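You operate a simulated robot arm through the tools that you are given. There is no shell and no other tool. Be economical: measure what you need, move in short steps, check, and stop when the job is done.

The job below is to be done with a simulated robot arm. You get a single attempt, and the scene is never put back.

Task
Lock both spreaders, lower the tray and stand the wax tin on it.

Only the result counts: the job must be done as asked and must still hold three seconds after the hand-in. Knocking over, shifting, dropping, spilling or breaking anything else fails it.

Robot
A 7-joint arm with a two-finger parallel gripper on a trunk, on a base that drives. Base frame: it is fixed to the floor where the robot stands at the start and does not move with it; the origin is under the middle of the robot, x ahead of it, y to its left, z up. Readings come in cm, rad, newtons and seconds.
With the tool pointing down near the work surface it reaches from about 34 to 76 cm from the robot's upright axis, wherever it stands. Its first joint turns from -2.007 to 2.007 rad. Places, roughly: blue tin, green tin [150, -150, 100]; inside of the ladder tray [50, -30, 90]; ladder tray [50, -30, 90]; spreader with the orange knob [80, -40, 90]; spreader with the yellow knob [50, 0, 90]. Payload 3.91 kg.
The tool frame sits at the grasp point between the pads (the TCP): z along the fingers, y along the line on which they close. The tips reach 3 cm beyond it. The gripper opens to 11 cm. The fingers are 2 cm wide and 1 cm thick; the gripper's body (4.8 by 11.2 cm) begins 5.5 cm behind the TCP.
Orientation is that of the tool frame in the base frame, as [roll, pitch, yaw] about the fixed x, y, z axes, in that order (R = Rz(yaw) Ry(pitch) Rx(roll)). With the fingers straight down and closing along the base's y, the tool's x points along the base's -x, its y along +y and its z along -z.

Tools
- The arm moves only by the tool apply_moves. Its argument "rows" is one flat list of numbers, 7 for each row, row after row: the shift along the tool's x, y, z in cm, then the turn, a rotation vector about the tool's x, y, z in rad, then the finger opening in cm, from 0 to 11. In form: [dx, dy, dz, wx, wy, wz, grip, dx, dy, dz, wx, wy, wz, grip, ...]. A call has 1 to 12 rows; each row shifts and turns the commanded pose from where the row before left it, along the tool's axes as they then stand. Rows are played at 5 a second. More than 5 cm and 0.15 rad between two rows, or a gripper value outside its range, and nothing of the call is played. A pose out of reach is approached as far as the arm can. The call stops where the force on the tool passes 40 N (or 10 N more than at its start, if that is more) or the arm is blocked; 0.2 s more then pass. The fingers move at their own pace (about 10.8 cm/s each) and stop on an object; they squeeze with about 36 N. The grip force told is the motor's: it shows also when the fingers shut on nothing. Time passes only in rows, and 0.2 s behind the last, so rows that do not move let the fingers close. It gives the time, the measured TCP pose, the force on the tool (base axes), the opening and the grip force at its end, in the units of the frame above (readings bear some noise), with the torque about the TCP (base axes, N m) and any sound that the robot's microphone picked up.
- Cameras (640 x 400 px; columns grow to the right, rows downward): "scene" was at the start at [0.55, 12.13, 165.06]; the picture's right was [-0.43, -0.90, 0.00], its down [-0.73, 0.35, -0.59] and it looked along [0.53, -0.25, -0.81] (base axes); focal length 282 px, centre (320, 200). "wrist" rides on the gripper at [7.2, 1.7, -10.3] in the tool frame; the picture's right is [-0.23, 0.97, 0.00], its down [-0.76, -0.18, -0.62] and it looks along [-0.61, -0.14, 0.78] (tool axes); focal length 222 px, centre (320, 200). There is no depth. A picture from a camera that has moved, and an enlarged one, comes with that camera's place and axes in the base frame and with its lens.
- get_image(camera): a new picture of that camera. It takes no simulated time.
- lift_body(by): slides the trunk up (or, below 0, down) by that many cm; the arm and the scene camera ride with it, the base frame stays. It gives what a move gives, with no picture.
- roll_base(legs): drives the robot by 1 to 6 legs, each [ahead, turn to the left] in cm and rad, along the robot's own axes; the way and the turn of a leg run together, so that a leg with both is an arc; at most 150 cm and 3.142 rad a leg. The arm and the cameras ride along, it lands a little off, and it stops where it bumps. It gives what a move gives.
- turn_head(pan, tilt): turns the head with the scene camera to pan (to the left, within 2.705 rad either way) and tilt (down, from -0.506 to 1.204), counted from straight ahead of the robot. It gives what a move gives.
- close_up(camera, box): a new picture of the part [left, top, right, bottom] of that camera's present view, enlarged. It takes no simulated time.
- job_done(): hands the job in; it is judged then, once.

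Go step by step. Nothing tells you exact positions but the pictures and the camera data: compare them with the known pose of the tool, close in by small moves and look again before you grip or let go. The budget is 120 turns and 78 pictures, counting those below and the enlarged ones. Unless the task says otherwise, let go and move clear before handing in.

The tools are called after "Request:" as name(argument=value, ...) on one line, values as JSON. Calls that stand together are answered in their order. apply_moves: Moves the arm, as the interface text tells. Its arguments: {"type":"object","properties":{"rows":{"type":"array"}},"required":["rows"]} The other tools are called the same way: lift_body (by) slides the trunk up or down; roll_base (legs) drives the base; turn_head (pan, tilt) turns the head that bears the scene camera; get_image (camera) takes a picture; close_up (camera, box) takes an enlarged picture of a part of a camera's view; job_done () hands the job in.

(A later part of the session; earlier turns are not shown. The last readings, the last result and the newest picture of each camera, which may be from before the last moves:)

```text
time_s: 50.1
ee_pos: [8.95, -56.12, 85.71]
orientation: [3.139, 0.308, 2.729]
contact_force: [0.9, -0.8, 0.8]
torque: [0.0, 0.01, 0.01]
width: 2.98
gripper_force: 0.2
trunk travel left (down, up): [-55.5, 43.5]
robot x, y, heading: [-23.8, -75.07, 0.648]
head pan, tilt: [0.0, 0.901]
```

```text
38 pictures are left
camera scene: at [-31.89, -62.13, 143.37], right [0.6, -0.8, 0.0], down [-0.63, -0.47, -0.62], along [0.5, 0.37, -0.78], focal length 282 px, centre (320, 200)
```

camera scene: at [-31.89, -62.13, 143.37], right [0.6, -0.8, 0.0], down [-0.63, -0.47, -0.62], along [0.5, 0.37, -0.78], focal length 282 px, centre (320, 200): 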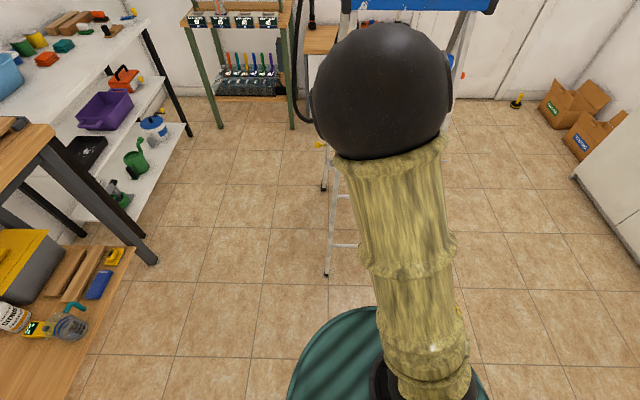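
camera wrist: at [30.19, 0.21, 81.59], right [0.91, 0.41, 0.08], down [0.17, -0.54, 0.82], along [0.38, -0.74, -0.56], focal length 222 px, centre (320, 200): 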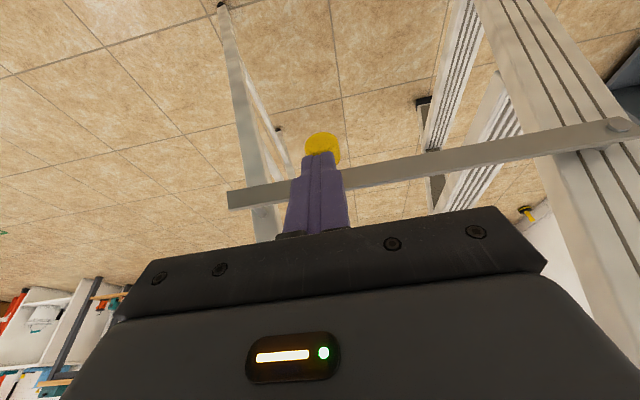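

The close-up shows the pin seated in the yellow bar. I'm now facing the tray; I extend the arm, raise the trunk and turn the tool to point horizontally at the handle, closing vertically.

Request:
apply_moves(rows=[-1.876, 3.48, 0.6, 0, 0, 0, 3, -1.876, 3.48, 0.6, 0, 0, 0, 3, -1.876, 3.48, 0.6, 0, 0, 0, 3, -1.876, 3.48, 0.6, 0, 0, 0, 3])

Request:
lift_body(by=14)

Request:
apply_moves(rows=[0, 0, 0, -0.1311, -0.01475, 0.0572, 6, 0, 0, 0, -0.1311, -0.01475, 0.0572, 6, 0, 0, 0, -0.1311, -0.01475, 0.0572, 6, 0, 0, 0, -0.1311, -0.01475, 0.0572, 6, 0, 0, 0, -0.1311, -0.01475, 0.0572, 6, 0, 0, 0, -0.1311, -0.01475, 0.0572, 6, 0, 0, 0, -0.1311, -0.01475, 0.0572, 6, 0, 0, 0, -0.1311, -0.01475, 0.0572, 6, 0, 0, 0, -0.1311, -0.01475, 0.0572, 6, 0, 0, 0, -0.1311, -0.01475, 0.0572, 6, 0, 0, 0, -0.1311, -0.01475, 0.0572, 6])

Request:
get_image(camera="wrist")

Request:
get_image(camera="scene")

```text
time_s: 51.1
ee_pos: [21.89, -46.58, 85.49]
orientation: [3.139, 0.305, 2.73]
contact_force: [0.4, -0.5, -0.8]
torque: [0.0, 0.0, 0.0]
width: 2.98
gripper_force: 0.0
trunk travel left (down, up): [-55.5, 43.5]
robot x, y, heading: [-23.75, -75.06, 0.643]
head pan, tilt: [0.0, 0.901]
```

```text
time_s: 52.8
ee_pos: [22.0, -46.58, 99.57]
orientation: [3.138, 0.307, 2.727]
contact_force: [-0.2, 0.3, 0.5]
torque: [-0.04, 0.03, -0.03]
width: 3.02
gripper_force: 0.1
trunk travel left (down, up): [-69.5, 29.5]
robot x, y, heading: [-23.75, -75.23, 0.645]
head pan, tilt: [0.0, 0.901]
```

```text
time_s: 55.2
ee_pos: [22.08, -46.63, 99.62]
orientation: [1.565, -0.004, 2.213]
contact_force: [0.6, -0.1, 0.0]
torque: [0.01, 0.0, 0.01]
width: 6.0
gripper_force: 0.0
trunk travel left (down, up): [-69.5, 29.5]
robot x, y, heading: [-24.01, -75.12, 0.65]
head pan, tilt: [0.0, 0.901]
```

```text
37 pictures are left
camera wrist: at [9.29, -47.06, 101.26], right [0.14, -0.19, 0.97], down [-0.04, -0.98, -0.18], along [0.99, -0.02, -0.14], focal length 222 px, centre (320, 200)
```

wrist: 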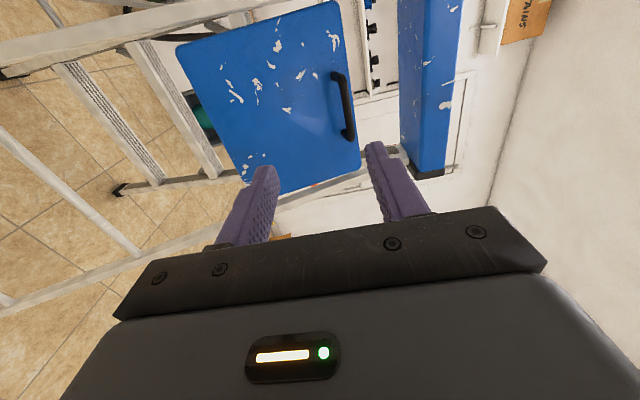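

```text
36 pictures are left
camera scene: at [-31.83, -62.14, 157.38], right [0.6, -0.8, 0.0], down [-0.63, -0.47, -0.62], along [0.5, 0.37, -0.78], focal length 282 px, centre (320, 200)
```

scene: 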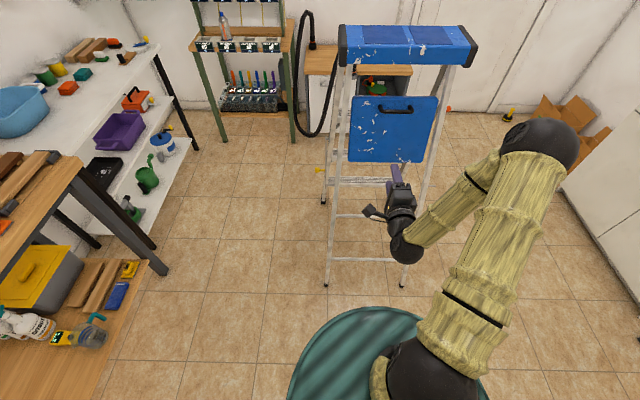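

Handle triangulated at about (49.9,-32.9,103); tray hinge along its lower edge z≈81. I drive 14 cm closer and line up.

Request:
roll_base(legs=[[14, 0]])

Request:
apply_moves(rows=[-2, 1.2, 1.5, 0, 0, 0, 5, -2, 1.2, 2, 0, 0, 0, 5, -1.8, 1, 2, 0, 0, 0, 5])

Request:
get_image(camera="wrist")

```text
time_s: 56.5
ee_pos: [33.1, -38.28, 99.59]
orientation: [1.568, -0.004, 2.216]
contact_force: [0.3, 0.4, -0.7]
torque: [0.01, 0.01, -0.01]
width: 6.01
gripper_force: 0.0
trunk travel left (down, up): [-69.5, 29.5]
robot x, y, heading: [-12.48, -66.85, 0.642]
head pan, tilt: [0.0, 0.901]
```

```text
time_s: 57.3
ee_pos: [40.94, -39.67, 103.16]
orientation: [1.567, -0.006, 2.214]
contact_force: [1.0, 0.0, 0.5]
torque: [0.0, 0.03, 0.01]
width: 5.0
gripper_force: 0.1
trunk travel left (down, up): [-69.5, 29.5]
robot x, y, heading: [-12.44, -66.93, 0.646]
head pan, tilt: [0.0, 0.901]
```

```text
35 pictures are left
camera wrist: at [28.25, -40.06, 104.72], right [0.14, -0.19, 0.97], down [-0.04, -0.98, -0.18], along [0.99, -0.02, -0.14], focal length 222 px, centre (320, 200)
```

wrist: 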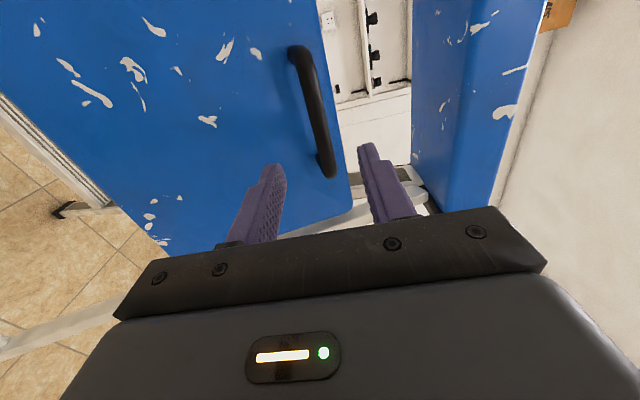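

Request:
apply_moves(rows=[0.3, 0, 2.5, 0, 0, 0, 5, 0.3, 0, 2.5, 0, 0, 0, 5, 0, 0, 1.5, 0, 0, 0, 5, 0, 0, 1.5, 0, 0, 0, 5])

Request:
get_image(camera="wrist")

```text
time_s: 58.3
ee_pos: [46.97, -34.3, 103.19]
orientation: [1.57, -0.002, 2.213]
contact_force: [-0.6, -0.1, 0.6]
torque: [-0.06, -0.01, 0.0]
width: 5.01
gripper_force: 0.1
trunk travel left (down, up): [-69.5, 29.5]
robot x, y, heading: [-12.55, -67.05, 0.646]
head pan, tilt: [0.0, 0.901]
```

```text
34 pictures are left
camera wrist: at [34.3, -34.63, 104.83], right [0.14, -0.19, 0.97], down [-0.04, -0.98, -0.18], along [0.99, -0.02, -0.14], focal length 222 px, centre (320, 200)
```

wrist: 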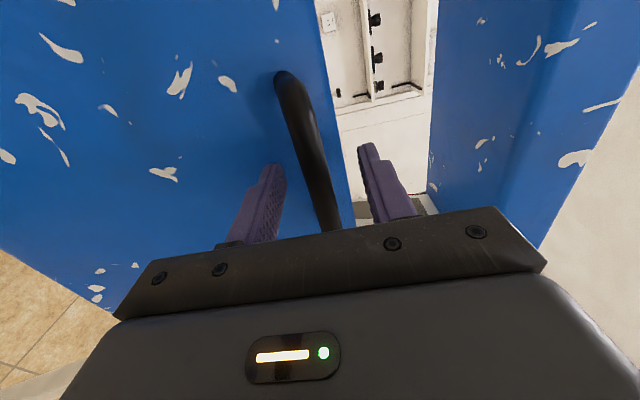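

The handle bar runs between the fingers. A little further in, then close.

Request:
apply_moves(rows=[0, 0, 1, 0, 0, 0, 5, 0, 0, 0.8, 0, 0, 0, 5, 0, 0, 0, 0, 0, 0, 1, 0, 0, 0, 0, 0, 0, 1, 0, 0, 0, 0, 0, 0, 1, 0, 0, 0, 0, 0, 0, 1])

Request:
get_image(camera="wrist")

```text
time_s: 59.7
ee_pos: [48.32, -33.3, 103.55]
orientation: [1.565, -0.003, 2.214]
contact_force: [-14.0, -9.7, 5.3]
torque: [-0.27, 0.29, -0.07]
width: 1.47
gripper_force: 4.8
trunk travel left (down, up): [-69.5, 29.5]
robot x, y, heading: [-12.87, -66.97, 0.65]
head pan, tilt: [0.0, 0.901]
```

```text
33 pictures are left
camera wrist: at [35.55, -33.73, 105.0], right [0.13, -0.19, 0.97], down [-0.04, -0.98, -0.18], along [0.99, -0.02, -0.14], focal length 222 px, centre (320, 200)
```

wrist: 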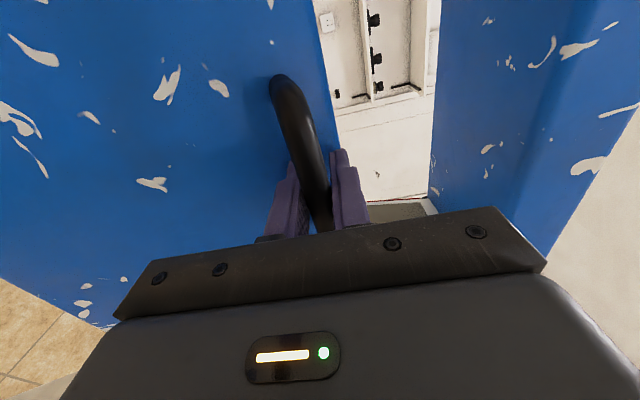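

Handle gripped. I pull it out along the arc, letting the tool pitch up as the tray comes down; first 15°.

Request:
apply_moves(rows=[0, -0.02, -1.95, -0.052, 0, 0, 1, 0, -0.088, -1.957, -0.052, 0, 0, 1, 0, -0.149, -1.946, -0.052, 0, 0, 1])

Request:
get_image(camera="wrist")

```text
time_s: 60.5
ee_pos: [43.47, -36.87, 103.03]
orientation: [1.401, -0.001, 2.216]
contact_force: [-6.7, -1.6, 36.4]
torque: [-0.37, 0.34, 0.04]
width: 1.37
gripper_force: 36.0
trunk travel left (down, up): [-69.5, 29.5]
robot x, y, heading: [-13.04, -67.3, 0.644]
head pan, tilt: [0.0, 0.901]
```

```text
32 pictures are left
camera wrist: at [30.63, -37.32, 102.8], right [0.01, -0.28, 0.96], down [-0.01, -0.96, -0.28], along [1.0, -0.01, -0.01], focal length 222 px, centre (320, 200)
```

wrist: 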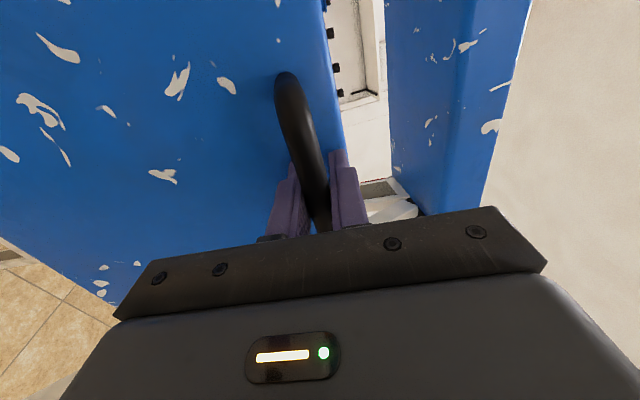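

The tray swings; the upward load says my arc is a bit low. I ease up and read the force again.

Request:
apply_moves(rows=[0, 0.6, 0.1, 0, 0, 0, 1])

```text
time_s: 60.9
ee_pos: [43.45, -36.79, 103.02]
orientation: [1.416, -0.004, 2.215]
contact_force: [-7.0, 0.8, 12.8]
torque: [-0.35, 0.04, 0.16]
width: 1.34
gripper_force: 36.1
trunk travel left (down, up): [-69.5, 29.5]
robot x, y, heading: [-12.84, -67.18, 0.647]
head pan, tilt: [0.0, 0.901]
```

Request:
apply_moves(rows=[0, -0.104, -1.92, -0.052, 0, 0, 1, 0, -0.283, -1.95, -0.052, 0, 0, 1, 0, -0.345, -1.93, -0.052, 0, 0, 1, 0, -0.411, -1.92, -0.052, 0, 0, 1])

Request:
get_image(camera="scene")

```text
time_s: 61.9
ee_pos: [37.71, -41.15, 100.22]
orientation: [1.202, 0.0, 2.218]
contact_force: [-13.2, 6.5, 10.7]
torque: [-0.32, 0.03, 0.07]
width: 1.37
gripper_force: 36.1
trunk travel left (down, up): [-69.5, 29.5]
robot x, y, heading: [-12.84, -67.0, 0.647]
head pan, tilt: [0.0, 0.901]
```

```text
31 pictures are left
camera scene: at [-21.13, -53.75, 157.36], right [0.6, -0.8, 0.0], down [-0.62, -0.47, -0.62], along [0.5, 0.37, -0.78], focal length 282 px, centre (320, 200)
```

scene: 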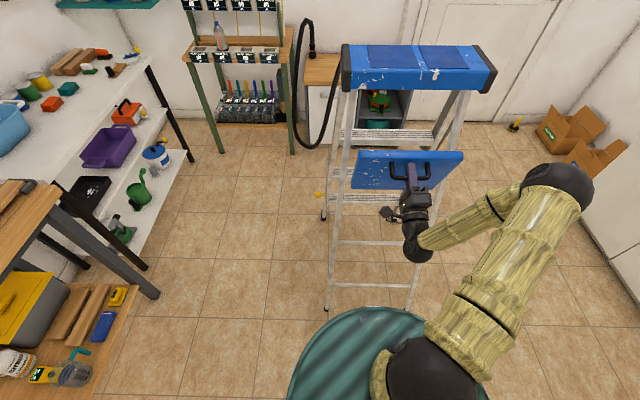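

Request:
apply_moves(rows=[0.15, -0.45, -1.91, -0.052, 0, 0, 1, 0.1, -0.5, -1.9, -0.052, 0, 0, 1, 0, -0.595, -1.89, -0.052, 0, 0, 1, 0, -0.657, -1.86, -0.052, 0, 0, 1])

```text
time_s: 62.9
ee_pos: [32.82, -44.69, 95.19]
orientation: [0.991, -0.003, 2.217]
contact_force: [-28.4, -11.9, 21.9]
torque: [-0.38, 0.12, -0.33]
width: 1.34
gripper_force: 35.9
trunk travel left (down, up): [-69.5, 29.5]
robot x, y, heading: [-12.96, -66.76, 0.644]
head pan, tilt: [0.0, 0.901]
```

Request:
apply_moves(rows=[0, 0.01, -2.1, -0.052, 0, 0, 1, 0, -0.726, -1.87, -0.052, 0, 0, 1])

Request:
get_image(camera="scene")

```text
time_s: 63.5
ee_pos: [30.96, -45.99, 91.93]
orientation: [0.898, 0.0, 2.212]
contact_force: [1.9, 5.8, -0.3]
torque: [-0.18, -0.03, -0.13]
width: 1.38
gripper_force: 35.8
trunk travel left (down, up): [-69.5, 29.5]
robot x, y, heading: [-12.74, -66.94, 0.645]
head pan, tilt: [0.0, 0.901]
```

```text
30 pictures are left
camera scene: at [-20.73, -53.65, 157.33], right [0.6, -0.8, 0.0], down [-0.63, -0.47, -0.62], along [0.5, 0.37, -0.78], focal length 282 px, centre (320, 200)
```

scene: 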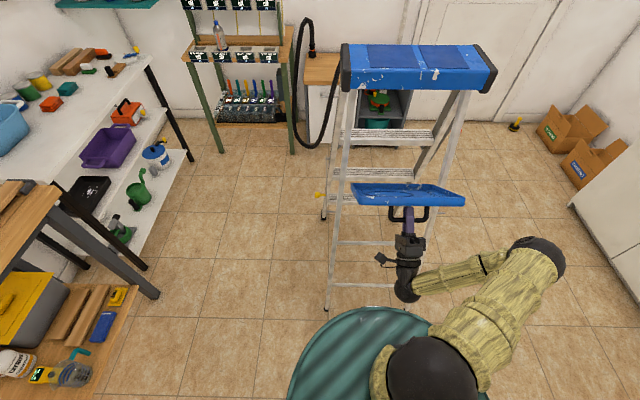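

Forces are nearly zero and the tray is well past half way. Continuing.

Request:
apply_moves(rows=[0, -0.81, -1.84, -0.052, 0, 0, 1, 0, -0.88, -1.8, -0.052, 0, 0, 1, 0, -0.94, -1.78, -0.052, 0, 0, 1])

```text
time_s: 64.3
ee_pos: [29.0, -47.36, 86.41]
orientation: [0.738, -0.002, 2.212]
contact_force: [10.1, 12.8, 0.1]
torque: [-0.26, -0.3, 0.01]
width: 1.35
gripper_force: 35.9
trunk travel left (down, up): [-69.5, 29.5]
robot x, y, heading: [-12.85, -67.0, 0.649]
head pan, tilt: [0.0, 0.901]
```

Request:
apply_moves(rows=[0, -1.22, -1.54, -0.052, 0, 0, 1, 0, -1.06, -1.7, -0.052, 0, 0, 1])

Request:
get_image(camera="scene")

```text
time_s: 65.1
ee_pos: [31.27, -49.11, 86.27]
orientation: [0.563, 0.096, 2.218]
contact_force: [-20.4, -4.9, 3.2]
torque: [0.18, 0.43, 0.73]
width: 1.49
gripper_force: 36.3
trunk travel left (down, up): [-69.5, 29.5]
robot x, y, heading: [-13.31, -66.92, 0.649]
head pan, tilt: [0.0, 0.901]
stopped in row 2: the arm was blocked; the commanded pose is now the measured one
```

```text
29 pictures are left
camera scene: at [-21.2, -53.95, 157.37], right [0.6, -0.8, 0.0], down [-0.62, -0.47, -0.62], along [0.5, 0.37, -0.78], focal length 282 px, centre (320, 200)
```

scene: 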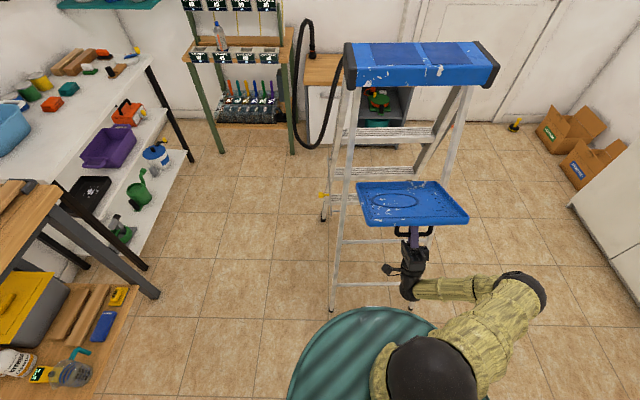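

The arm got blocked and slid sideways along the handle. I ease the grip and back out along the fingers, then look at the tray.

Request:
apply_moves(rows=[0, 0, 0, 0, 0, 0, 2.5, 0, 0, 0, 0, 0, 0, 3, 0, 0, 0, 0, 0, 0, 3])

Request:
get_image(camera="wrist")

Request:
get_image(camera="scene")

```text
time_s: 65.9
ee_pos: [31.58, -48.99, 86.42]
orientation: [0.569, 0.095, 2.213]
contact_force: [-2.4, -5.3, -0.4]
torque: [0.09, 0.03, 0.1]
width: 3.16
gripper_force: 2.2
trunk travel left (down, up): [-69.5, 29.5]
robot x, y, heading: [-12.75, -67.21, 0.647]
head pan, tilt: [0.0, 0.901]
```

```text
28 pictures are left
camera wrist: at [22.0, -48.01, 77.71], right [-0.55, -0.63, 0.54], down [0.34, -0.77, -0.55], along [0.76, -0.12, 0.64], focal length 222 px, centre (320, 200)
```

wrist: 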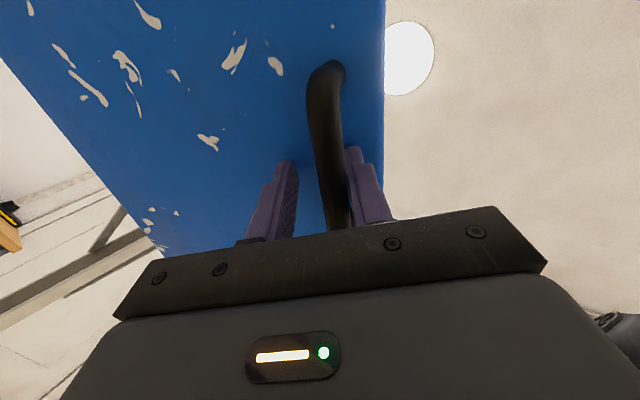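

```text
27 pictures are left
camera scene: at [-20.88, -53.89, 157.38], right [0.6, -0.8, 0.0], down [-0.63, -0.47, -0.62], along [0.5, 0.37, -0.78], focal length 282 px, centre (320, 200)
```

scene: 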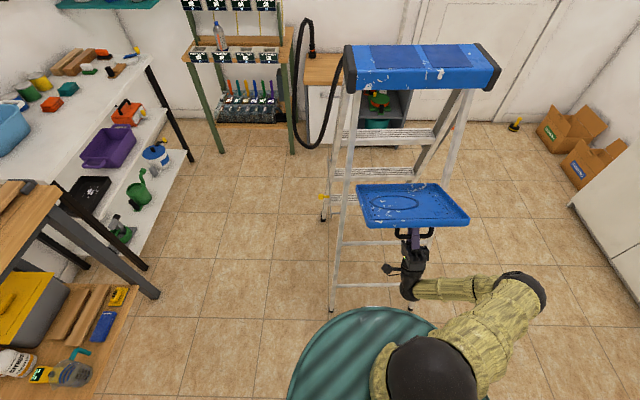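

I withdraw along the finger axis, clear of the handle.

Request:
apply_moves(rows=[0, 0, -2, 0, 0, 0, 3.5, 0, 0, -2, 0, 0, 0, 4, 0, 0, -3, 0, 0, 0, 4, 0, 0, -3, 0, 0, 0, 4])

Request:
get_image(camera="wrist")

Request:
close_up(camera="scene", box=[300, 20, 520, 330])

```text
time_s: 66.8
ee_pos: [32.72, -54.57, 83.78]
orientation: [0.495, 0.25, 2.206]
contact_force: [0.1, 0.6, -0.3]
torque: [-0.01, 0.0, -0.01]
width: 3.99
gripper_force: 0.0
trunk travel left (down, up): [-69.5, 29.5]
robot x, y, heading: [-13.01, -67.13, 0.645]
head pan, tilt: [0.0, 0.901]
stopped in row 4: the arm was blocked; the commanded pose is now the measured one
```

```text
26 pictures are left
camera wrist: at [24.43, -54.39, 73.84], right [-0.63, -0.59, 0.5], down [0.42, -0.8, -0.42], along [0.66, -0.06, 0.75], focal length 222 px, centre (320, 200)
```

wrist: 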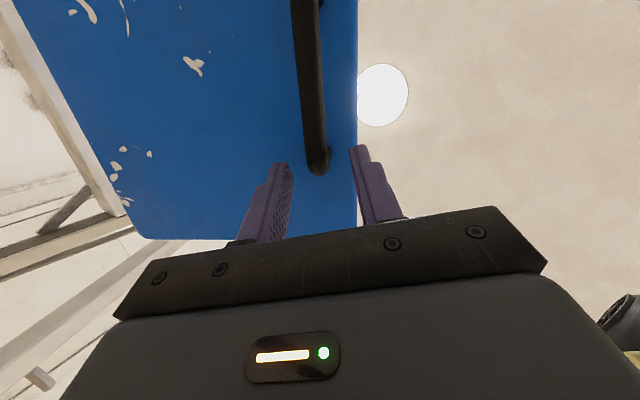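

```text
1.29 times, centred on (410, 175) of scene
camera zoom: at [-20.87, -53.8, 157.38], right [0.6, -0.8, 0.0], down [-0.63, -0.47, -0.62], along [0.5, 0.37, -0.78], focal length 364 px, centre (204, 232)
```

zoom: 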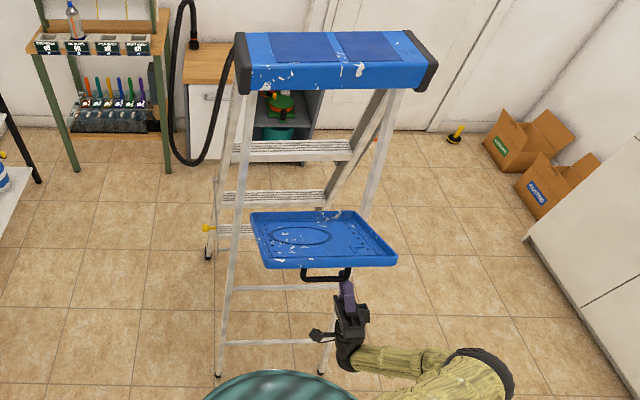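

The arm is near a joint limit, so I take the fingers off the handle using the trunk and base in small alternating steps.

Request:
lift_body(by=-2.2)

Request:
roll_base(legs=[[-1.2, 0]])

Request:
lift_body(by=-2.5)

Request:
get_image(camera="wrist")

```text
time_s: 67.5
ee_pos: [32.57, -54.48, 81.52]
orientation: [0.493, 0.248, 2.206]
contact_force: [-0.2, -0.1, 0.1]
torque: [-0.02, 0.0, -0.06]
width: 3.99
gripper_force: 0.0
trunk travel left (down, up): [-67.3, 31.7]
robot x, y, heading: [-13.06, -67.02, 0.649]
head pan, tilt: [0.0, 0.901]
```

```text
time_s: 68.3
ee_pos: [31.72, -55.28, 81.56]
orientation: [0.494, 0.251, 2.208]
contact_force: [-0.3, 0.1, 0.0]
torque: [0.05, 0.0, 0.01]
width: 4.0
gripper_force: 0.1
trunk travel left (down, up): [-67.3, 31.7]
robot x, y, heading: [-13.62, -67.89, 0.65]
head pan, tilt: [0.0, 0.901]
```

```text
time_s: 69.0
ee_pos: [31.73, -55.27, 79.2]
orientation: [0.494, 0.25, 2.207]
contact_force: [0.5, -0.4, 0.5]
torque: [0.0, 0.04, -0.02]
width: 3.98
gripper_force: 0.0
trunk travel left (down, up): [-64.8, 34.2]
robot x, y, heading: [-13.73, -67.69, 0.65]
head pan, tilt: [0.0, 0.901]
```

```text
24 pictures are left
camera wrist: at [23.51, -55.03, 69.18], right [-0.63, -0.59, 0.5], down [0.42, -0.8, -0.42], along [0.66, -0.06, 0.75], focal length 222 px, centre (320, 200)
```

wrist: 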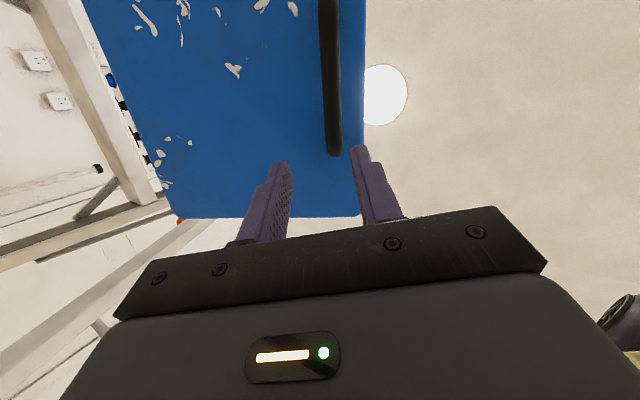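

No contact; I lower further and then back the robot away.

Request:
lift_body(by=-9)

Request:
roll_base(legs=[[-16, 0]])

Request:
get_image(camera="wrist")

```text
time_s: 70.2
ee_pos: [31.78, -55.18, 70.07]
orientation: [0.494, 0.248, 2.208]
contact_force: [-0.7, 0.5, 0.0]
torque: [0.01, -0.05, -0.02]
width: 3.98
gripper_force: 0.0
trunk travel left (down, up): [-55.8, 43.2]
robot x, y, heading: [-13.75, -67.56, 0.646]
head pan, tilt: [0.0, 0.901]
```

```text
time_s: 71.7
ee_pos: [18.97, -64.78, 70.11]
orientation: [0.494, 0.251, 2.21]
contact_force: [0.1, -0.4, -0.1]
torque: [0.01, 0.0, 0.04]
width: 3.98
gripper_force: 0.1
trunk travel left (down, up): [-55.8, 43.2]
robot x, y, heading: [-26.48, -77.29, 0.654]
head pan, tilt: [0.0, 0.901]
```

```text
23 pictures are left
camera wrist: at [10.75, -64.56, 60.17], right [-0.63, -0.6, 0.5], down [0.42, -0.8, -0.43], along [0.66, -0.05, 0.75], focal length 222 px, centre (320, 200)
```

wrist: 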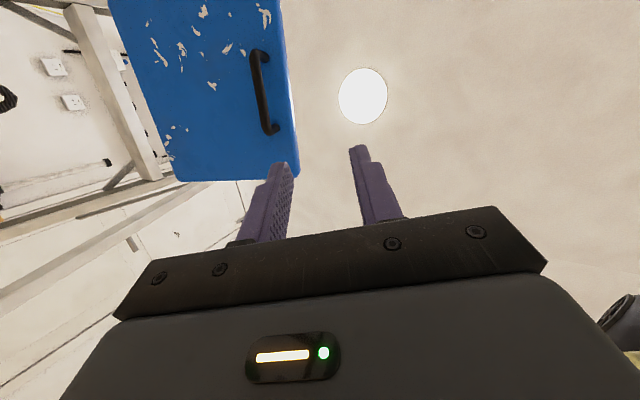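

The tray stands about 20° short of level (handle at z≈86). I turn the tool back to pointing down, to press the tray's free edge down from above.

Request:
apply_moves(rows=[0, -2.3, 1.25, 0, 0, 0, 3, 0, -2.3, 1.25, 0, 0, 0, 3, 0, -2.3, 1.25, 0, 0, 0, 3, 0, 0, 0, 0.1336, -0.0159, 0.0288, 3, 0, 0, 0, 0.1336, -0.0159, 0.0288, 3, 0, 0, 0, 0.1336, -0.0159, 0.0288, 3, 0, 0, 0, 0.1336, -0.0159, 0.0288, 3, 0, 0, 0, 0.1336, -0.0159, 0.0288, 3, 0, 0, 0, 0.1336, -0.0159, 0.0288, 3, 0, 0, 0, 0.1336, -0.0159, 0.0288, 3, 0, 0, 0, 0.1336, -0.0159, 0.0288, 3])

Request:
lift_body(by=20)

Request:
apply_moves(rows=[0, 0, 0, 0.1428, 0, 0, 3, 0, 0, 0, 0.1428, 0, 0, 2, 0, 0, 0, 0.1428, 0, 0, 1, 0, 0, 0, 0.1428, 0, 0, 0, 0, 0, 0, 0.1428, 0, 0, 0, 0, 0, 0, 0.1428, 0, 0, 0, 0, 0, 0, 0.1428, 0, 0, 0, 0, 0, 0, 0.1428, 0, 0, 0, 0, 0, 0, 0.1428, 0, 0, 0, 0, 0, 0, 0.1428, 0, 0, 0, 0, 0, 0, 0.1428, 0, 0, 0])

Request:
get_image(camera="scene")

```text
time_s: 74.0
ee_pos: [25.07, -60.05, 70.22]
orientation: [1.573, -0.003, 2.216]
contact_force: [-0.9, 1.0, 0.2]
torque: [0.04, 0.01, -0.01]
width: 2.99
gripper_force: 0.1
trunk travel left (down, up): [-55.8, 43.2]
robot x, y, heading: [-26.48, -76.92, 0.649]
head pan, tilt: [0.0, 0.901]
```

```text
time_s: 76.2
ee_pos: [25.13, -60.1, 90.1]
orientation: [1.569, -0.001, 2.218]
contact_force: [0.9, 0.9, -0.8]
torque: [-0.01, -0.01, 0.0]
width: 3.0
gripper_force: 0.1
trunk travel left (down, up): [-75.8, 23.2]
robot x, y, heading: [-26.18, -76.73, 0.655]
head pan, tilt: [0.0, 0.901]
```

```text
time_s: 78.6
ee_pos: [25.23, -59.99, 90.22]
orientation: [-3.141, 0.0, 2.218]
contact_force: [0.1, 0.7, 0.8]
torque: [-0.02, 0.0, 0.0]
width: 0.0
gripper_force: 36.1
trunk travel left (down, up): [-75.8, 23.2]
robot x, y, heading: [-26.68, -77.14, 0.644]
head pan, tilt: [0.0, 0.901]
```

```text
22 pictures are left
camera scene: at [-34.53, -64.07, 163.67], right [0.6, -0.8, 0.0], down [-0.62, -0.47, -0.62], along [0.49, 0.37, -0.78], focal length 282 px, centre (320, 200)
```

scene: 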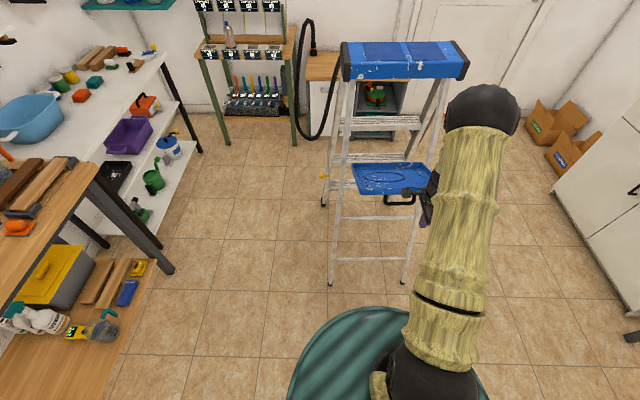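

Now I raise the closed fingers, move over the tray near its free edge and press down gently.

Request:
apply_moves(rows=[1, 0, -4, 0, 0, 0, 0, 1, 0, -4, 0, 0, 0, 0, 1, 3.2, 0, 0, 0, 0, 0, 1, 3.2, 0, 0, 0, 0, 0, 1, 3.2, 0, 0, 0, 0, 0, 1, 3.2, 0, 0, 0, 0, 0, 0, 0, 3, 0, 0, 0, 0, 0, 0, 1, 0, 0, 0, 0, 0, 0, 1, 0, 0, 0, 0, 0, 0, 1, 0, 0, 0, 0])

Request:
get_image(camera="wrist")

```text
time_s: 80.8
ee_pos: [31.7, -47.83, 91.99]
orientation: [3.14, -0.001, 2.218]
contact_force: [1.1, -0.8, 0.3]
torque: [0.01, -0.03, 0.04]
width: 0.02
gripper_force: 36.6
trunk travel left (down, up): [-75.8, 23.2]
robot x, y, heading: [-26.78, -77.23, 0.65]
head pan, tilt: [0.0, 0.901]
```

```text
21 pictures are left
camera wrist: at [28.63, -40.94, 102.34], right [0.91, 0.41, 0.0], down [0.32, -0.72, 0.62], along [0.25, -0.57, -0.78], focal length 222 px, centre (320, 200)
```

wrist: 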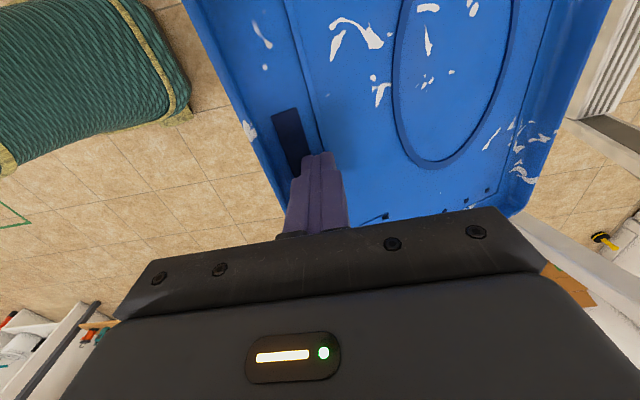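

Request:
apply_moves(rows=[0, 0, 0.8, 0, 0, 0, 0, 0, 0, 0.8, 0, 0, 0, 0, 0, -0.1, 0.8, 0, 0, 0, 0, 0, -0.15, 0.8, 0, 0, 0, 0, 0, -0.15, 0.8, 0, 0, 0, 0, 0, -0.15, 0.8, 0, 0, 0, 0, 0, -0.15, 0.8, 0, 0, 0, 0, 0, -0.15, 0.8, 0, 0, 0, 0])

```text
time_s: 82.6
ee_pos: [31.11, -48.03, 85.72]
orientation: [3.139, -0.002, 2.218]
contact_force: [-0.3, 0.3, -0.7]
torque: [0.02, -0.01, -0.01]
width: 0.01
gripper_force: 36.0
trunk travel left (down, up): [-75.8, 23.2]
robot x, y, heading: [-26.44, -77.26, 0.653]
head pan, tilt: [0.0, 0.901]
```

Request:
get_image(camera="wrist")

```text
20 pictures are left
camera wrist: at [27.99, -41.25, 96.02], right [0.91, 0.41, 0.0], down [0.32, -0.72, 0.62], along [0.25, -0.57, -0.78], focal length 222 px, centre (320, 200)
```

wrist: 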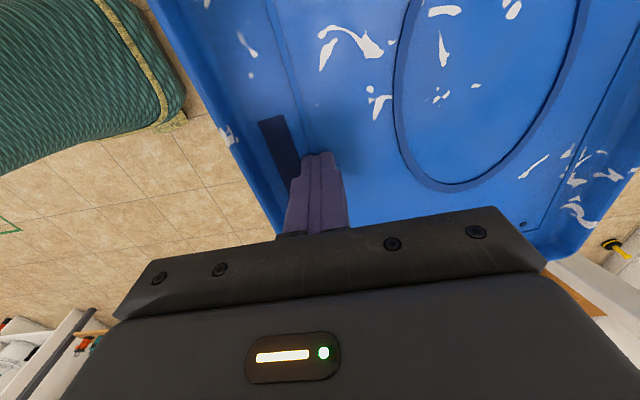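

Not touching yet, so the tray lies lower than I thought. Continuing down until contact.

Request:
apply_moves(rows=[0, 0, 0.6, 0, 0, 0, 0, 0, 0, 0.6, 0, 0, 0, 0, 0, 0, 0.6, 0, 0, 0, 0, 0, 0, 0.6, 0, 0, 0, 0, 0, 0, 0.6, 0, 0, 0, 0, 0, 0, 0.6, 0, 0, 0, 0])

```text
time_s: 83.7
ee_pos: [31.1, -48.08, 84.2]
orientation: [3.132, 0.0, 2.219]
contact_force: [-11.2, -5.6, 24.3]
torque: [-0.14, 0.47, -0.01]
width: 0.0
gripper_force: 36.1
trunk travel left (down, up): [-75.8, 23.2]
robot x, y, heading: [-26.38, -77.44, 0.652]
head pan, tilt: [0.0, 0.901]
stopped in row 5: the force on the tool passed its limit (the readings are from after the stop); the commanded pose is now the measured one
```

The tray is level against a hard stop (surface z≈81). I retract and drive round to the right side for the orange knob.

Request:
apply_moves(rows=[0, 0, -4, 0, 0, 0, 0, 0, 0, -4, 0, 0, 0, 0, 0, 0, -4, 0, 0, 0, 0, 0, -4, 0, 0, 0, 0, 3, 0, -4, 0, 0, 0, 0, 6, 0, -4, 0, 0, 0, 0, 8, 0, -4, 0, 0, 0, 0, 8])

Request:
roll_base(legs=[[0, -1.04], [91, 0], [0, 1.674]])

Request:
turn_head(pan=0.2, tilt=0.9)

Request:
get_image(camera="scene")

```text
time_s: 85.2
ee_pos: [18.25, -57.69, 95.57]
orientation: [3.134, 0.002, 2.22]
contact_force: [-0.1, 0.8, 0.3]
torque: [0.0, 0.0, 0.02]
width: 8.02
gripper_force: 0.1
trunk travel left (down, up): [-75.8, 23.2]
robot x, y, heading: [-26.65, -77.14, 0.652]
head pan, tilt: [0.0, 0.901]
```

```text
time_s: 96.7
ee_pos: [82.13, -65.95, 95.49]
orientation: [3.133, -0.001, 2.888]
contact_force: [-0.6, 0.0, 0.6]
torque: [0.0, -0.01, 0.0]
width: 7.98
gripper_force: 0.1
trunk travel left (down, up): [-75.8, 23.2]
robot x, y, heading: [59.37, -109.56, 1.321]
head pan, tilt: [0.0, 0.901]
```

```text
time_s: 97.4
ee_pos: [82.13, -65.88, 95.52]
orientation: [3.132, 0.0, 2.888]
contact_force: [-0.5, 0.3, -1.3]
torque: [0.0, -0.01, -0.02]
width: 8.0
gripper_force: 0.0
trunk travel left (down, up): [-75.8, 23.2]
robot x, y, heading: [58.87, -109.28, 1.323]
head pan, tilt: [0.201, 0.901]
```

```text
19 pictures are left
camera scene: at [43.24, -103.65, 163.67], right [1.0, -0.05, 0.0], down [-0.04, -0.78, -0.62], along [0.03, 0.62, -0.78], focal length 282 px, centre (320, 200)
```

scene: 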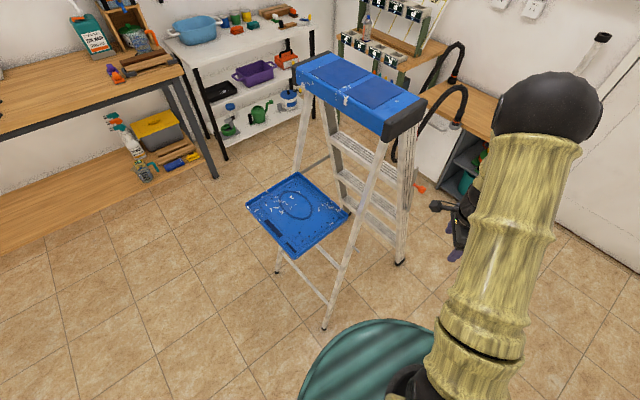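

Tray level, recess visible; orange knob at about (80.7,-41.9,91). I turn the tool round for the mirrored approach, tilt it, move 6 cm closer and lower the trunk.

Request:
apply_moves(rows=[0, 0, -1.3, 0, 0, -0.1453, 8, 0, 0, -1.3, 0, 0, -0.1453, 8, 0, 0, -1.3, 0, 0, -0.1453, 8, 0, 0, -1.3, 0, 0, -0.1453, 8, 0, 0, -1.3, 0, 0, -0.1453, 8, 0, 0, -1.3, 0, 0, -0.1453, 8, 0, 0, -1.3, 0, 0, -0.1453, 8, 0, 0, -1.3, 0, 0, -0.1453, 8, 0, 0, -1.3, 0, 0, -0.1453, 8, 0, 0, -1.3, 0, 0, -0.1453, 8])

Request:
apply_moves(rows=[0, 0, -1.3, 0, 0, -0.1453, 8, 0, 0, -1.3, 0, 0, -0.1453, 8, 0, 0, -1.3, 0, 0, -0.1453, 8, 0, 0, -1.3, 0, 0, -0.1453, 8, 0, 0, -1.3, 0, 0, -0.1453, 8, 0, 0, 0, 0, 0, -0.1453, 8, 0, 0, 0, 0, 0, -0.1453, 8, 0, 0, 0, 0, -0.1, 0, 8, 0, 0, 0, 0, -0.1, 0, 8, 0, 0, 0, 0, -0.1, 0, 8])

Request:
lift_body(by=-19)

Request:
roll_base(legs=[[6, 0]])

Request:
get_image(camera="wrist")

```text
time_s: 99.6
ee_pos: [82.03, -66.04, 108.68]
orientation: [3.14, 0.008, -1.939]
contact_force: [0.6, -0.8, -0.2]
torque: [0.01, 0.0, -0.03]
width: 7.99
gripper_force: 0.0
trunk travel left (down, up): [-75.8, 23.2]
robot x, y, heading: [59.07, -109.63, 1.316]
head pan, tilt: [0.201, 0.901]
```

```text
time_s: 101.8
ee_pos: [82.13, -66.15, 115.17]
orientation: [-3.135, 0.306, -0.92]
contact_force: [-0.5, 1.2, -0.4]
torque: [0.03, 0.0, 0.02]
width: 8.0
gripper_force: 0.0
trunk travel left (down, up): [-75.8, 23.2]
robot x, y, heading: [59.19, -109.35, 1.319]
head pan, tilt: [0.201, 0.901]
```

```text
time_s: 103.9
ee_pos: [82.2, -66.1, 96.07]
orientation: [-3.135, 0.306, -0.922]
contact_force: [-0.2, 0.3, 0.0]
torque: [0.01, -0.01, -0.01]
width: 8.0
gripper_force: 0.1
trunk travel left (down, up): [-56.8, 42.2]
robot x, y, heading: [58.88, -109.23, 1.321]
head pan, tilt: [0.201, 0.901]
```

```text
time_s: 104.8
ee_pos: [83.58, -60.31, 95.99]
orientation: [-3.134, 0.305, -0.921]
contact_force: [0.0, 0.1, -0.4]
torque: [-0.01, -0.01, -0.01]
width: 7.97
gripper_force: 0.1
trunk travel left (down, up): [-56.8, 42.2]
robot x, y, heading: [61.05, -103.49, 1.317]
head pan, tilt: [0.201, 0.901]
```

```text
18 pictures are left
camera wrist: at [88.12, -69.28, 103.63], right [-0.91, -0.42, 0.06], down [-0.19, 0.53, 0.82], along [-0.38, 0.74, -0.56], focal length 222 px, centre (320, 200)
```

wrist: 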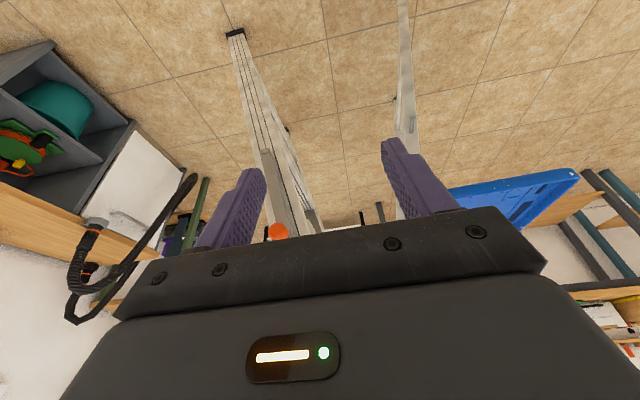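

Knob refined to (81,-41.6,90.3). I move in the mirrored approach to just short of it.

Request:
apply_moves(rows=[0, -3.1, 0, 0, 0, 0, 8, 0, -3, 0, 0, 0, 0, 8, 0, -3, 0, 0, 0, 0, 8, -3.6, 0, 1.8, 0, 0, 0, 8, -3.6, 0, 1.8, 0, 0, 0, 8, -3.6, 0, 1.9, 0, 0, 0, 8])

Request:
get_image(camera="wrist")

```text
time_s: 106.2
ee_pos: [83.34, -45.27, 94.06]
orientation: [-3.135, 0.306, -0.92]
contact_force: [0.5, -0.7, -0.4]
torque: [0.0, -0.01, 0.02]
width: 8.01
gripper_force: 0.0
trunk travel left (down, up): [-56.8, 42.2]
robot x, y, heading: [60.89, -103.42, 1.321]
head pan, tilt: [0.201, 0.901]
```

```text
17 pictures are left
camera wrist: at [88.01, -54.26, 101.66], right [-0.91, -0.42, 0.06], down [-0.19, 0.53, 0.82], along [-0.38, 0.74, -0.56], focal length 222 px, centre (320, 200)
```

wrist: 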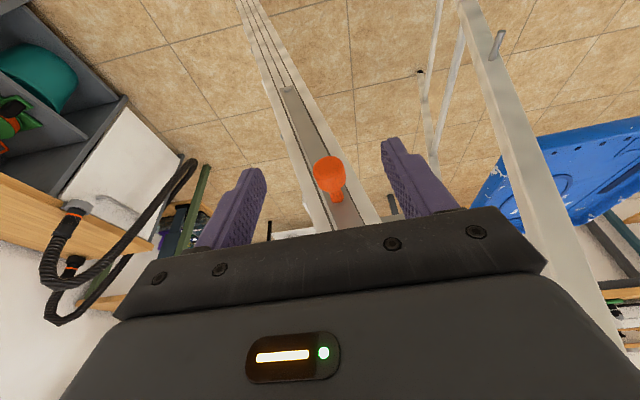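

Request:
apply_moves(rows=[-0.9, 0, 1.8, 0, 0, 0, 8, -0.8, 0, 1.8, 0, 0, 0, 8, -0.8, 0, 1.8, 0, 0, 0, 8, 0, 0, 0, 0, 0, 0, 5, 0, 0, 0, 0, 0, 0, 1.5, 0, 0, 0, 0, 0, 0, 1.5, 0, 0, 0, 0, 0, 0, 1.5, 0, 0, 0, 0, 0, 0, 1.5])

Request:
get_image(camera="wrist")

```text
time_s: 108.0
ee_pos: [80.86, -42.29, 89.77]
orientation: [-3.139, 0.304, -0.92]
contact_force: [-9.8, -8.6, 0.1]
torque: [0.03, -0.03, 0.1]
width: 2.27
gripper_force: 35.9
trunk travel left (down, up): [-56.8, 42.2]
robot x, y, heading: [60.55, -103.57, 1.326]
head pan, tilt: [0.201, 0.901]
```

```text
16 pictures are left
camera wrist: at [85.5, -51.28, 97.32], right [-0.91, -0.42, 0.06], down [-0.19, 0.53, 0.82], along [-0.38, 0.74, -0.56], focal length 222 px, centre (320, 200)
```

wrist: 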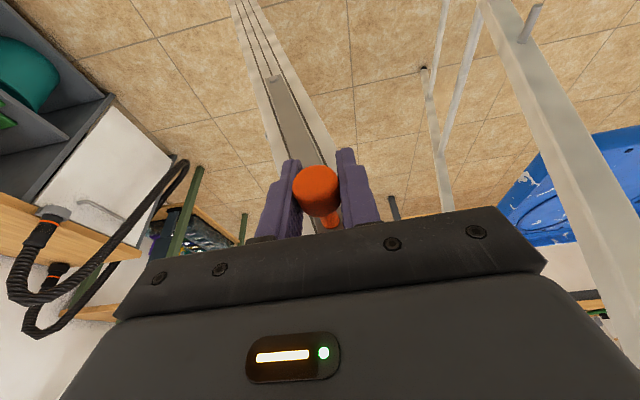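

Gripped (2.27 cm). I swing this bar down the same way, mirrored.

Request:
apply_moves(rows=[0.136, 1.7, 0.44, 0, 0, 0, 1.5, 0.163, 1.51, 0.525, 0, 0, 0, 1.5, 0.192, 1.47, 0.62, 0, 0, 0, 1.5, 0.225, 1.42, 0.726, 0, 0, 0, 1.5])

Request:
apply_moves(rows=[0.319, 1.68, 1.03, 0, 0, 0, 1.5, 0.363, 1.58, 1.175, 0, 0, 0, 1.5, 0.402, 1.45, 1.3, 0, 0, 0, 1.5])

```text
time_s: 109.0
ee_pos: [76.42, -45.81, 87.22]
orientation: [-3.134, 0.303, -0.921]
contact_force: [5.5, -5.6, 0.8]
torque: [-0.17, -0.34, -0.01]
width: 2.29
gripper_force: 36.1
trunk travel left (down, up): [-56.8, 42.2]
robot x, y, heading: [60.7, -103.41, 1.317]
head pan, tilt: [0.201, 0.901]
```

```text
time_s: 109.8
ee_pos: [72.72, -48.68, 83.51]
orientation: [-3.137, 0.305, -0.921]
contact_force: [11.0, -2.2, 1.0]
torque: [0.24, 0.06, 0.02]
width: 2.27
gripper_force: 35.8
trunk travel left (down, up): [-56.8, 42.2]
robot x, y, heading: [60.68, -103.29, 1.323]
head pan, tilt: [0.201, 0.901]
```

Request:
apply_moves(rows=[0.5, 1.25, 1.4, 0, 0, 0, 1.5, 0.5, 1.15, 1.52, 0, 0, 0, 1.5, 0.52, 1.02, 1.6, 0, 0, 0, 1.5])

Request:
apply_moves(rows=[0.55, 0.7, 1.7, 0, 0, 0, 1.5, 0.56, 0.55, 1.77, 0, 0, 0, 1.5, 0.57, 0.4, 1.82, 0, 0, 0, 1.5])

```text
time_s: 110.6
ee_pos: [69.96, -50.55, 78.85]
orientation: [-3.135, 0.307, -0.921]
contact_force: [9.3, -6.9, -0.6]
torque: [-0.25, -0.14, 0.07]
width: 2.34
gripper_force: 36.1
trunk travel left (down, up): [-56.8, 42.2]
robot x, y, heading: [60.94, -103.38, 1.319]
head pan, tilt: [0.201, 0.901]
```

```text
time_s: 111.4
ee_pos: [68.66, -51.68, 73.18]
orientation: [-3.137, 0.303, -0.92]
contact_force: [-1.1, -11.7, 0.8]
torque: [-0.37, -0.02, 0.12]
width: 2.3
gripper_force: 36.1
trunk travel left (down, up): [-56.8, 42.2]
robot x, y, heading: [60.98, -103.01, 1.322]
head pan, tilt: [0.201, 0.901]
```

Request:
apply_moves(rows=[0.35, 0.1, 0.9, 0, 0, 0, 1.5, 0.3, 0.05, 0.9, 0, 0, 0, 1.5, 0.25, 0, 0.8, 0, 0, 0, 1.5])

Request:
apply_moves(rows=[0.1, 0, 0.4, 0, 0, 0, 1.5, 0.12, 0, 0.38, 0, 0, 0, 1.5, 0.12, 0, 0.38, 0, 0, 0, 1.5])

```text
time_s: 112.2
ee_pos: [68.74, -51.92, 70.39]
orientation: [-3.135, 0.306, -0.921]
contact_force: [-2.8, -16.8, -0.7]
torque: [0.55, 0.46, 0.15]
width: 2.31
gripper_force: 36.0
trunk travel left (down, up): [-56.8, 42.2]
robot x, y, heading: [60.78, -103.36, 1.32]
head pan, tilt: [0.201, 0.901]
```

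```text
time_s: 113.0
ee_pos: [68.76, -51.92, 69.21]
orientation: [-3.134, 0.305, -0.922]
contact_force: [3.0, -15.6, 0.3]
torque: [0.13, 0.01, 0.06]
width: 2.28
gripper_force: 35.9
trunk travel left (down, up): [-56.8, 42.2]
robot x, y, heading: [60.64, -103.19, 1.315]
head pan, tilt: [0.201, 0.901]
```

Request:
apply_moves(rows=[0.25, 0.05, 0.38, 0, 0, 0, 1.5, 0.2, 0.05, 0.38, 0, 0, 0, 1.5, 0.12, 0, 0.38, 0, 0, 0, 1.5])

Request:
get_image(camera="wrist")

```text
time_s: 113.8
ee_pos: [68.52, -51.66, 68.29]
orientation: [-3.127, 0.311, -0.917]
contact_force: [1.0, 2.0, 30.9]
torque: [-0.09, -0.08, 0.13]
width: 2.29
gripper_force: 36.0
trunk travel left (down, up): [-56.8, 42.2]
robot x, y, heading: [60.33, -103.35, 1.323]
head pan, tilt: [0.201, 0.901]
```

```text
15 pictures are left
camera wrist: at [73.17, -60.83, 75.8], right [-0.91, -0.42, 0.06], down [-0.19, 0.53, 0.83], along [-0.38, 0.74, -0.56], focal length 222 px, centre (320, 200)
```

wrist: 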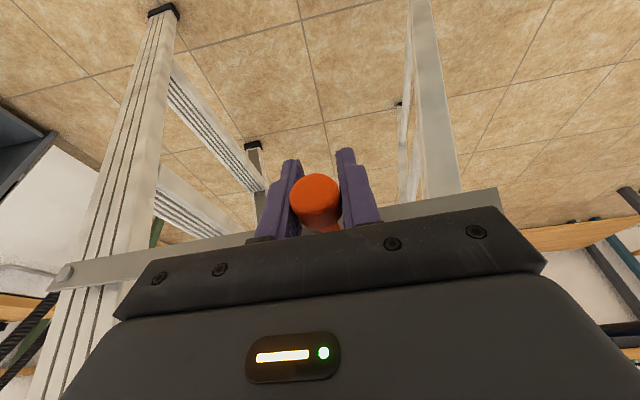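

Vertical stop reached with 31 N. I push a touch more, let go, and then press from above as before.

Request:
apply_moves(rows=[0.09, 0, 0.29, 0, 0, 0, 1.5, 0.09, 0, 0.29, 0, 0, 0, 1.5])

Request:
apply_moves(rows=[0, 0, 0, 0, 0, 0, 5, 0, 0, 0, 0, 0, 0, 5, 0, 0, -3, 0, 0, 0, 5, 0, 0, -3, 0, 0, 0, 5, 0, 0, 0, 0, 0, 0, 0, 0, 0, 0, 0, 0, 0, 0, 0, 0, 0, 0, 0, 0, 0])

Request:
get_image(camera="wrist")

```text
time_s: 114.4
ee_pos: [68.62, -51.77, 67.54]
orientation: [-3.133, 0.308, -0.918]
contact_force: [3.6, 8.2, 27.9]
torque: [-0.29, 0.04, 0.16]
width: 2.3
gripper_force: 36.0
trunk travel left (down, up): [-56.8, 42.2]
robot x, y, heading: [60.66, -103.33, 1.322]
head pan, tilt: [0.201, 0.901]
```

```text
time_s: 116.0
ee_pos: [69.74, -53.27, 73.2]
orientation: [-3.135, 0.305, -0.92]
contact_force: [4.1, -3.6, 3.8]
torque: [-0.35, -0.34, 0.48]
width: 2.15
gripper_force: 35.9
trunk travel left (down, up): [-56.8, 42.2]
robot x, y, heading: [61.05, -103.37, 1.321]
head pan, tilt: [0.201, 0.901]
```

```text
14 pictures are left
camera wrist: at [74.34, -62.33, 80.8], right [-0.91, -0.42, 0.06], down [-0.19, 0.53, 0.82], along [-0.38, 0.74, -0.56], focal length 222 px, centre (320, 200)
```

wrist: 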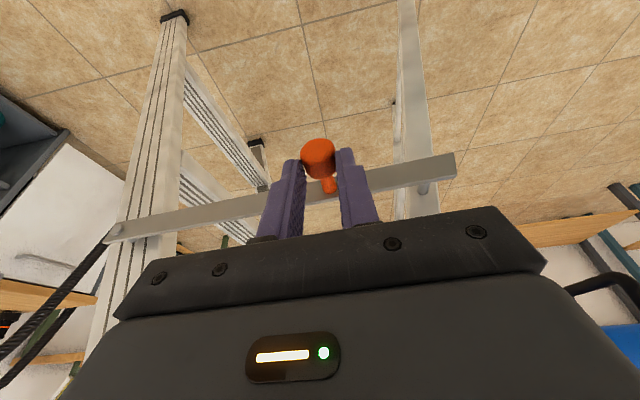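

The bar sits on its pin like the yellow one. I open, go up, close and press the knob once from above for certainty.

Request:
apply_moves(rows=[0, 0, 0, 0, 0, 0, 5, 0, 0, 0, 0, 0, 0, 5, 0, 0, -3, 0, 0, 0, 5, 0, 0, 0, 0, 0, 0, 0, 0, 0, 0, 0, 0, 0, 0, 0, 0, 0, 0, 0, 0, 0, 0.3, 0, 0.9, 0, 0, 0, 0, 0.3, 0, 0.9, 0, 0, 0, 0, 0.2, 0, 0.5, 0, 0, 0, 0, 0.12, 0, 0.4, 0, 0, 0, 0, 0.12, 0, 0.4, 0, 0, 0, 0, 0.12, 0, 0.4, 0, 0, 0, 0])

```text
time_s: 118.2
ee_pos: [70.27, -54.23, 73.82]
orientation: [-3.125, 0.313, -0.917]
contact_force: [-1.5, -12.7, 30.8]
torque: [-0.14, 0.21, -0.09]
width: 0.01
gripper_force: 35.9
trunk travel left (down, up): [-56.8, 42.2]
robot x, y, heading: [60.39, -103.71, 1.324]
head pan, tilt: [0.201, 0.901]
stopped in row 10: the force on the tool passed its limit (the readings are from after the stop); the commanded pose is now the measured one
```

Hard stop confirmed; both spreaders are down on their pins. I retract, untilt the tool, raise the trunk and drive toward the tin (about (154,-141,92), cabinet front at n≈-186).

Request:
apply_moves(rows=[0, 0, -4, 0, 0, 0, 0, 2, 0, -4, 0, 0, 0, 4, 4, 0, -2, 0, 0, 0, 8, 4, 0, -2, 0, 0.1, 0, 8, 4, 0, -2, 0, 0.1, 0, 8, 0, 0, 0, 0, 0.1, 0, 8])

Request:
lift_body(by=38)

Request:
roll_base(legs=[[0, -1.17]])

Request:
turn_head(pan=-0.75, tilt=0.6)

Request:
get_image(camera="scene")

```text
time_s: 119.6
ee_pos: [80.61, -67.95, 83.09]
orientation: [-3.132, 0.009, -0.922]
contact_force: [-0.5, 0.3, -0.9]
torque: [0.0, 0.04, 0.01]
width: 8.01
gripper_force: 0.0
trunk travel left (down, up): [-56.8, 42.2]
robot x, y, heading: [60.72, -103.33, 1.321]
head pan, tilt: [0.201, 0.901]
```

```text
time_s: 123.3
ee_pos: [80.68, -67.78, 121.08]
orientation: [-3.13, 0.009, -0.922]
contact_force: [0.6, 0.1, 1.4]
torque: [0.01, 0.0, -0.01]
width: 8.03
gripper_force: 0.0
trunk travel left (down, up): [-94.8, 4.2]
robot x, y, heading: [60.24, -103.27, 1.317]
head pan, tilt: [0.201, 0.901]
```

```text
time_s: 126.5
ee_pos: [101.36, -107.2, 121.24]
orientation: [-3.131, 0.009, -2.07]
contact_force: [-0.8, 0.1, 0.0]
torque: [-0.03, -0.01, 0.02]
width: 8.0
gripper_force: 0.1
trunk travel left (down, up): [-94.8, 4.2]
robot x, y, heading: [60.82, -103.19, 0.162]
head pan, tilt: [0.201, 0.901]
```

```text
time_s: 127.8
ee_pos: [101.27, -107.2, 121.27]
orientation: [-3.132, 0.009, -2.072]
contact_force: [0.2, 0.5, 0.3]
torque: [-0.01, 0.04, 0.03]
width: 7.99
gripper_force: 0.0
trunk travel left (down, up): [-94.8, 4.2]
robot x, y, heading: [60.22, -103.03, 0.167]
head pan, tilt: [-0.75, 0.6]
```

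```text
13 pictures are left
camera scene: at [59.57, -94.2, 185.15], right [-0.55, -0.84, 0.0], down [-0.47, 0.31, -0.82], along [0.69, -0.45, -0.57], focal length 282 px, centre (320, 200)
```

scene: 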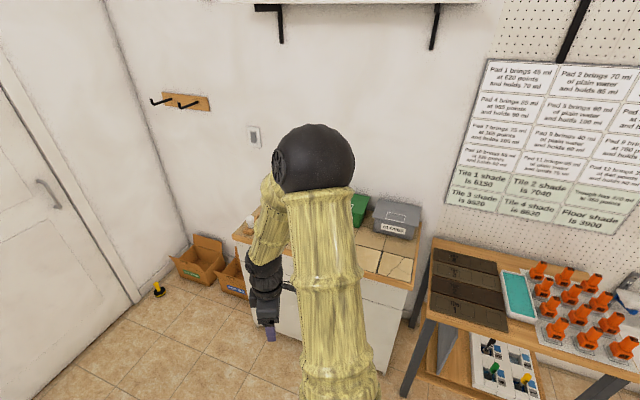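

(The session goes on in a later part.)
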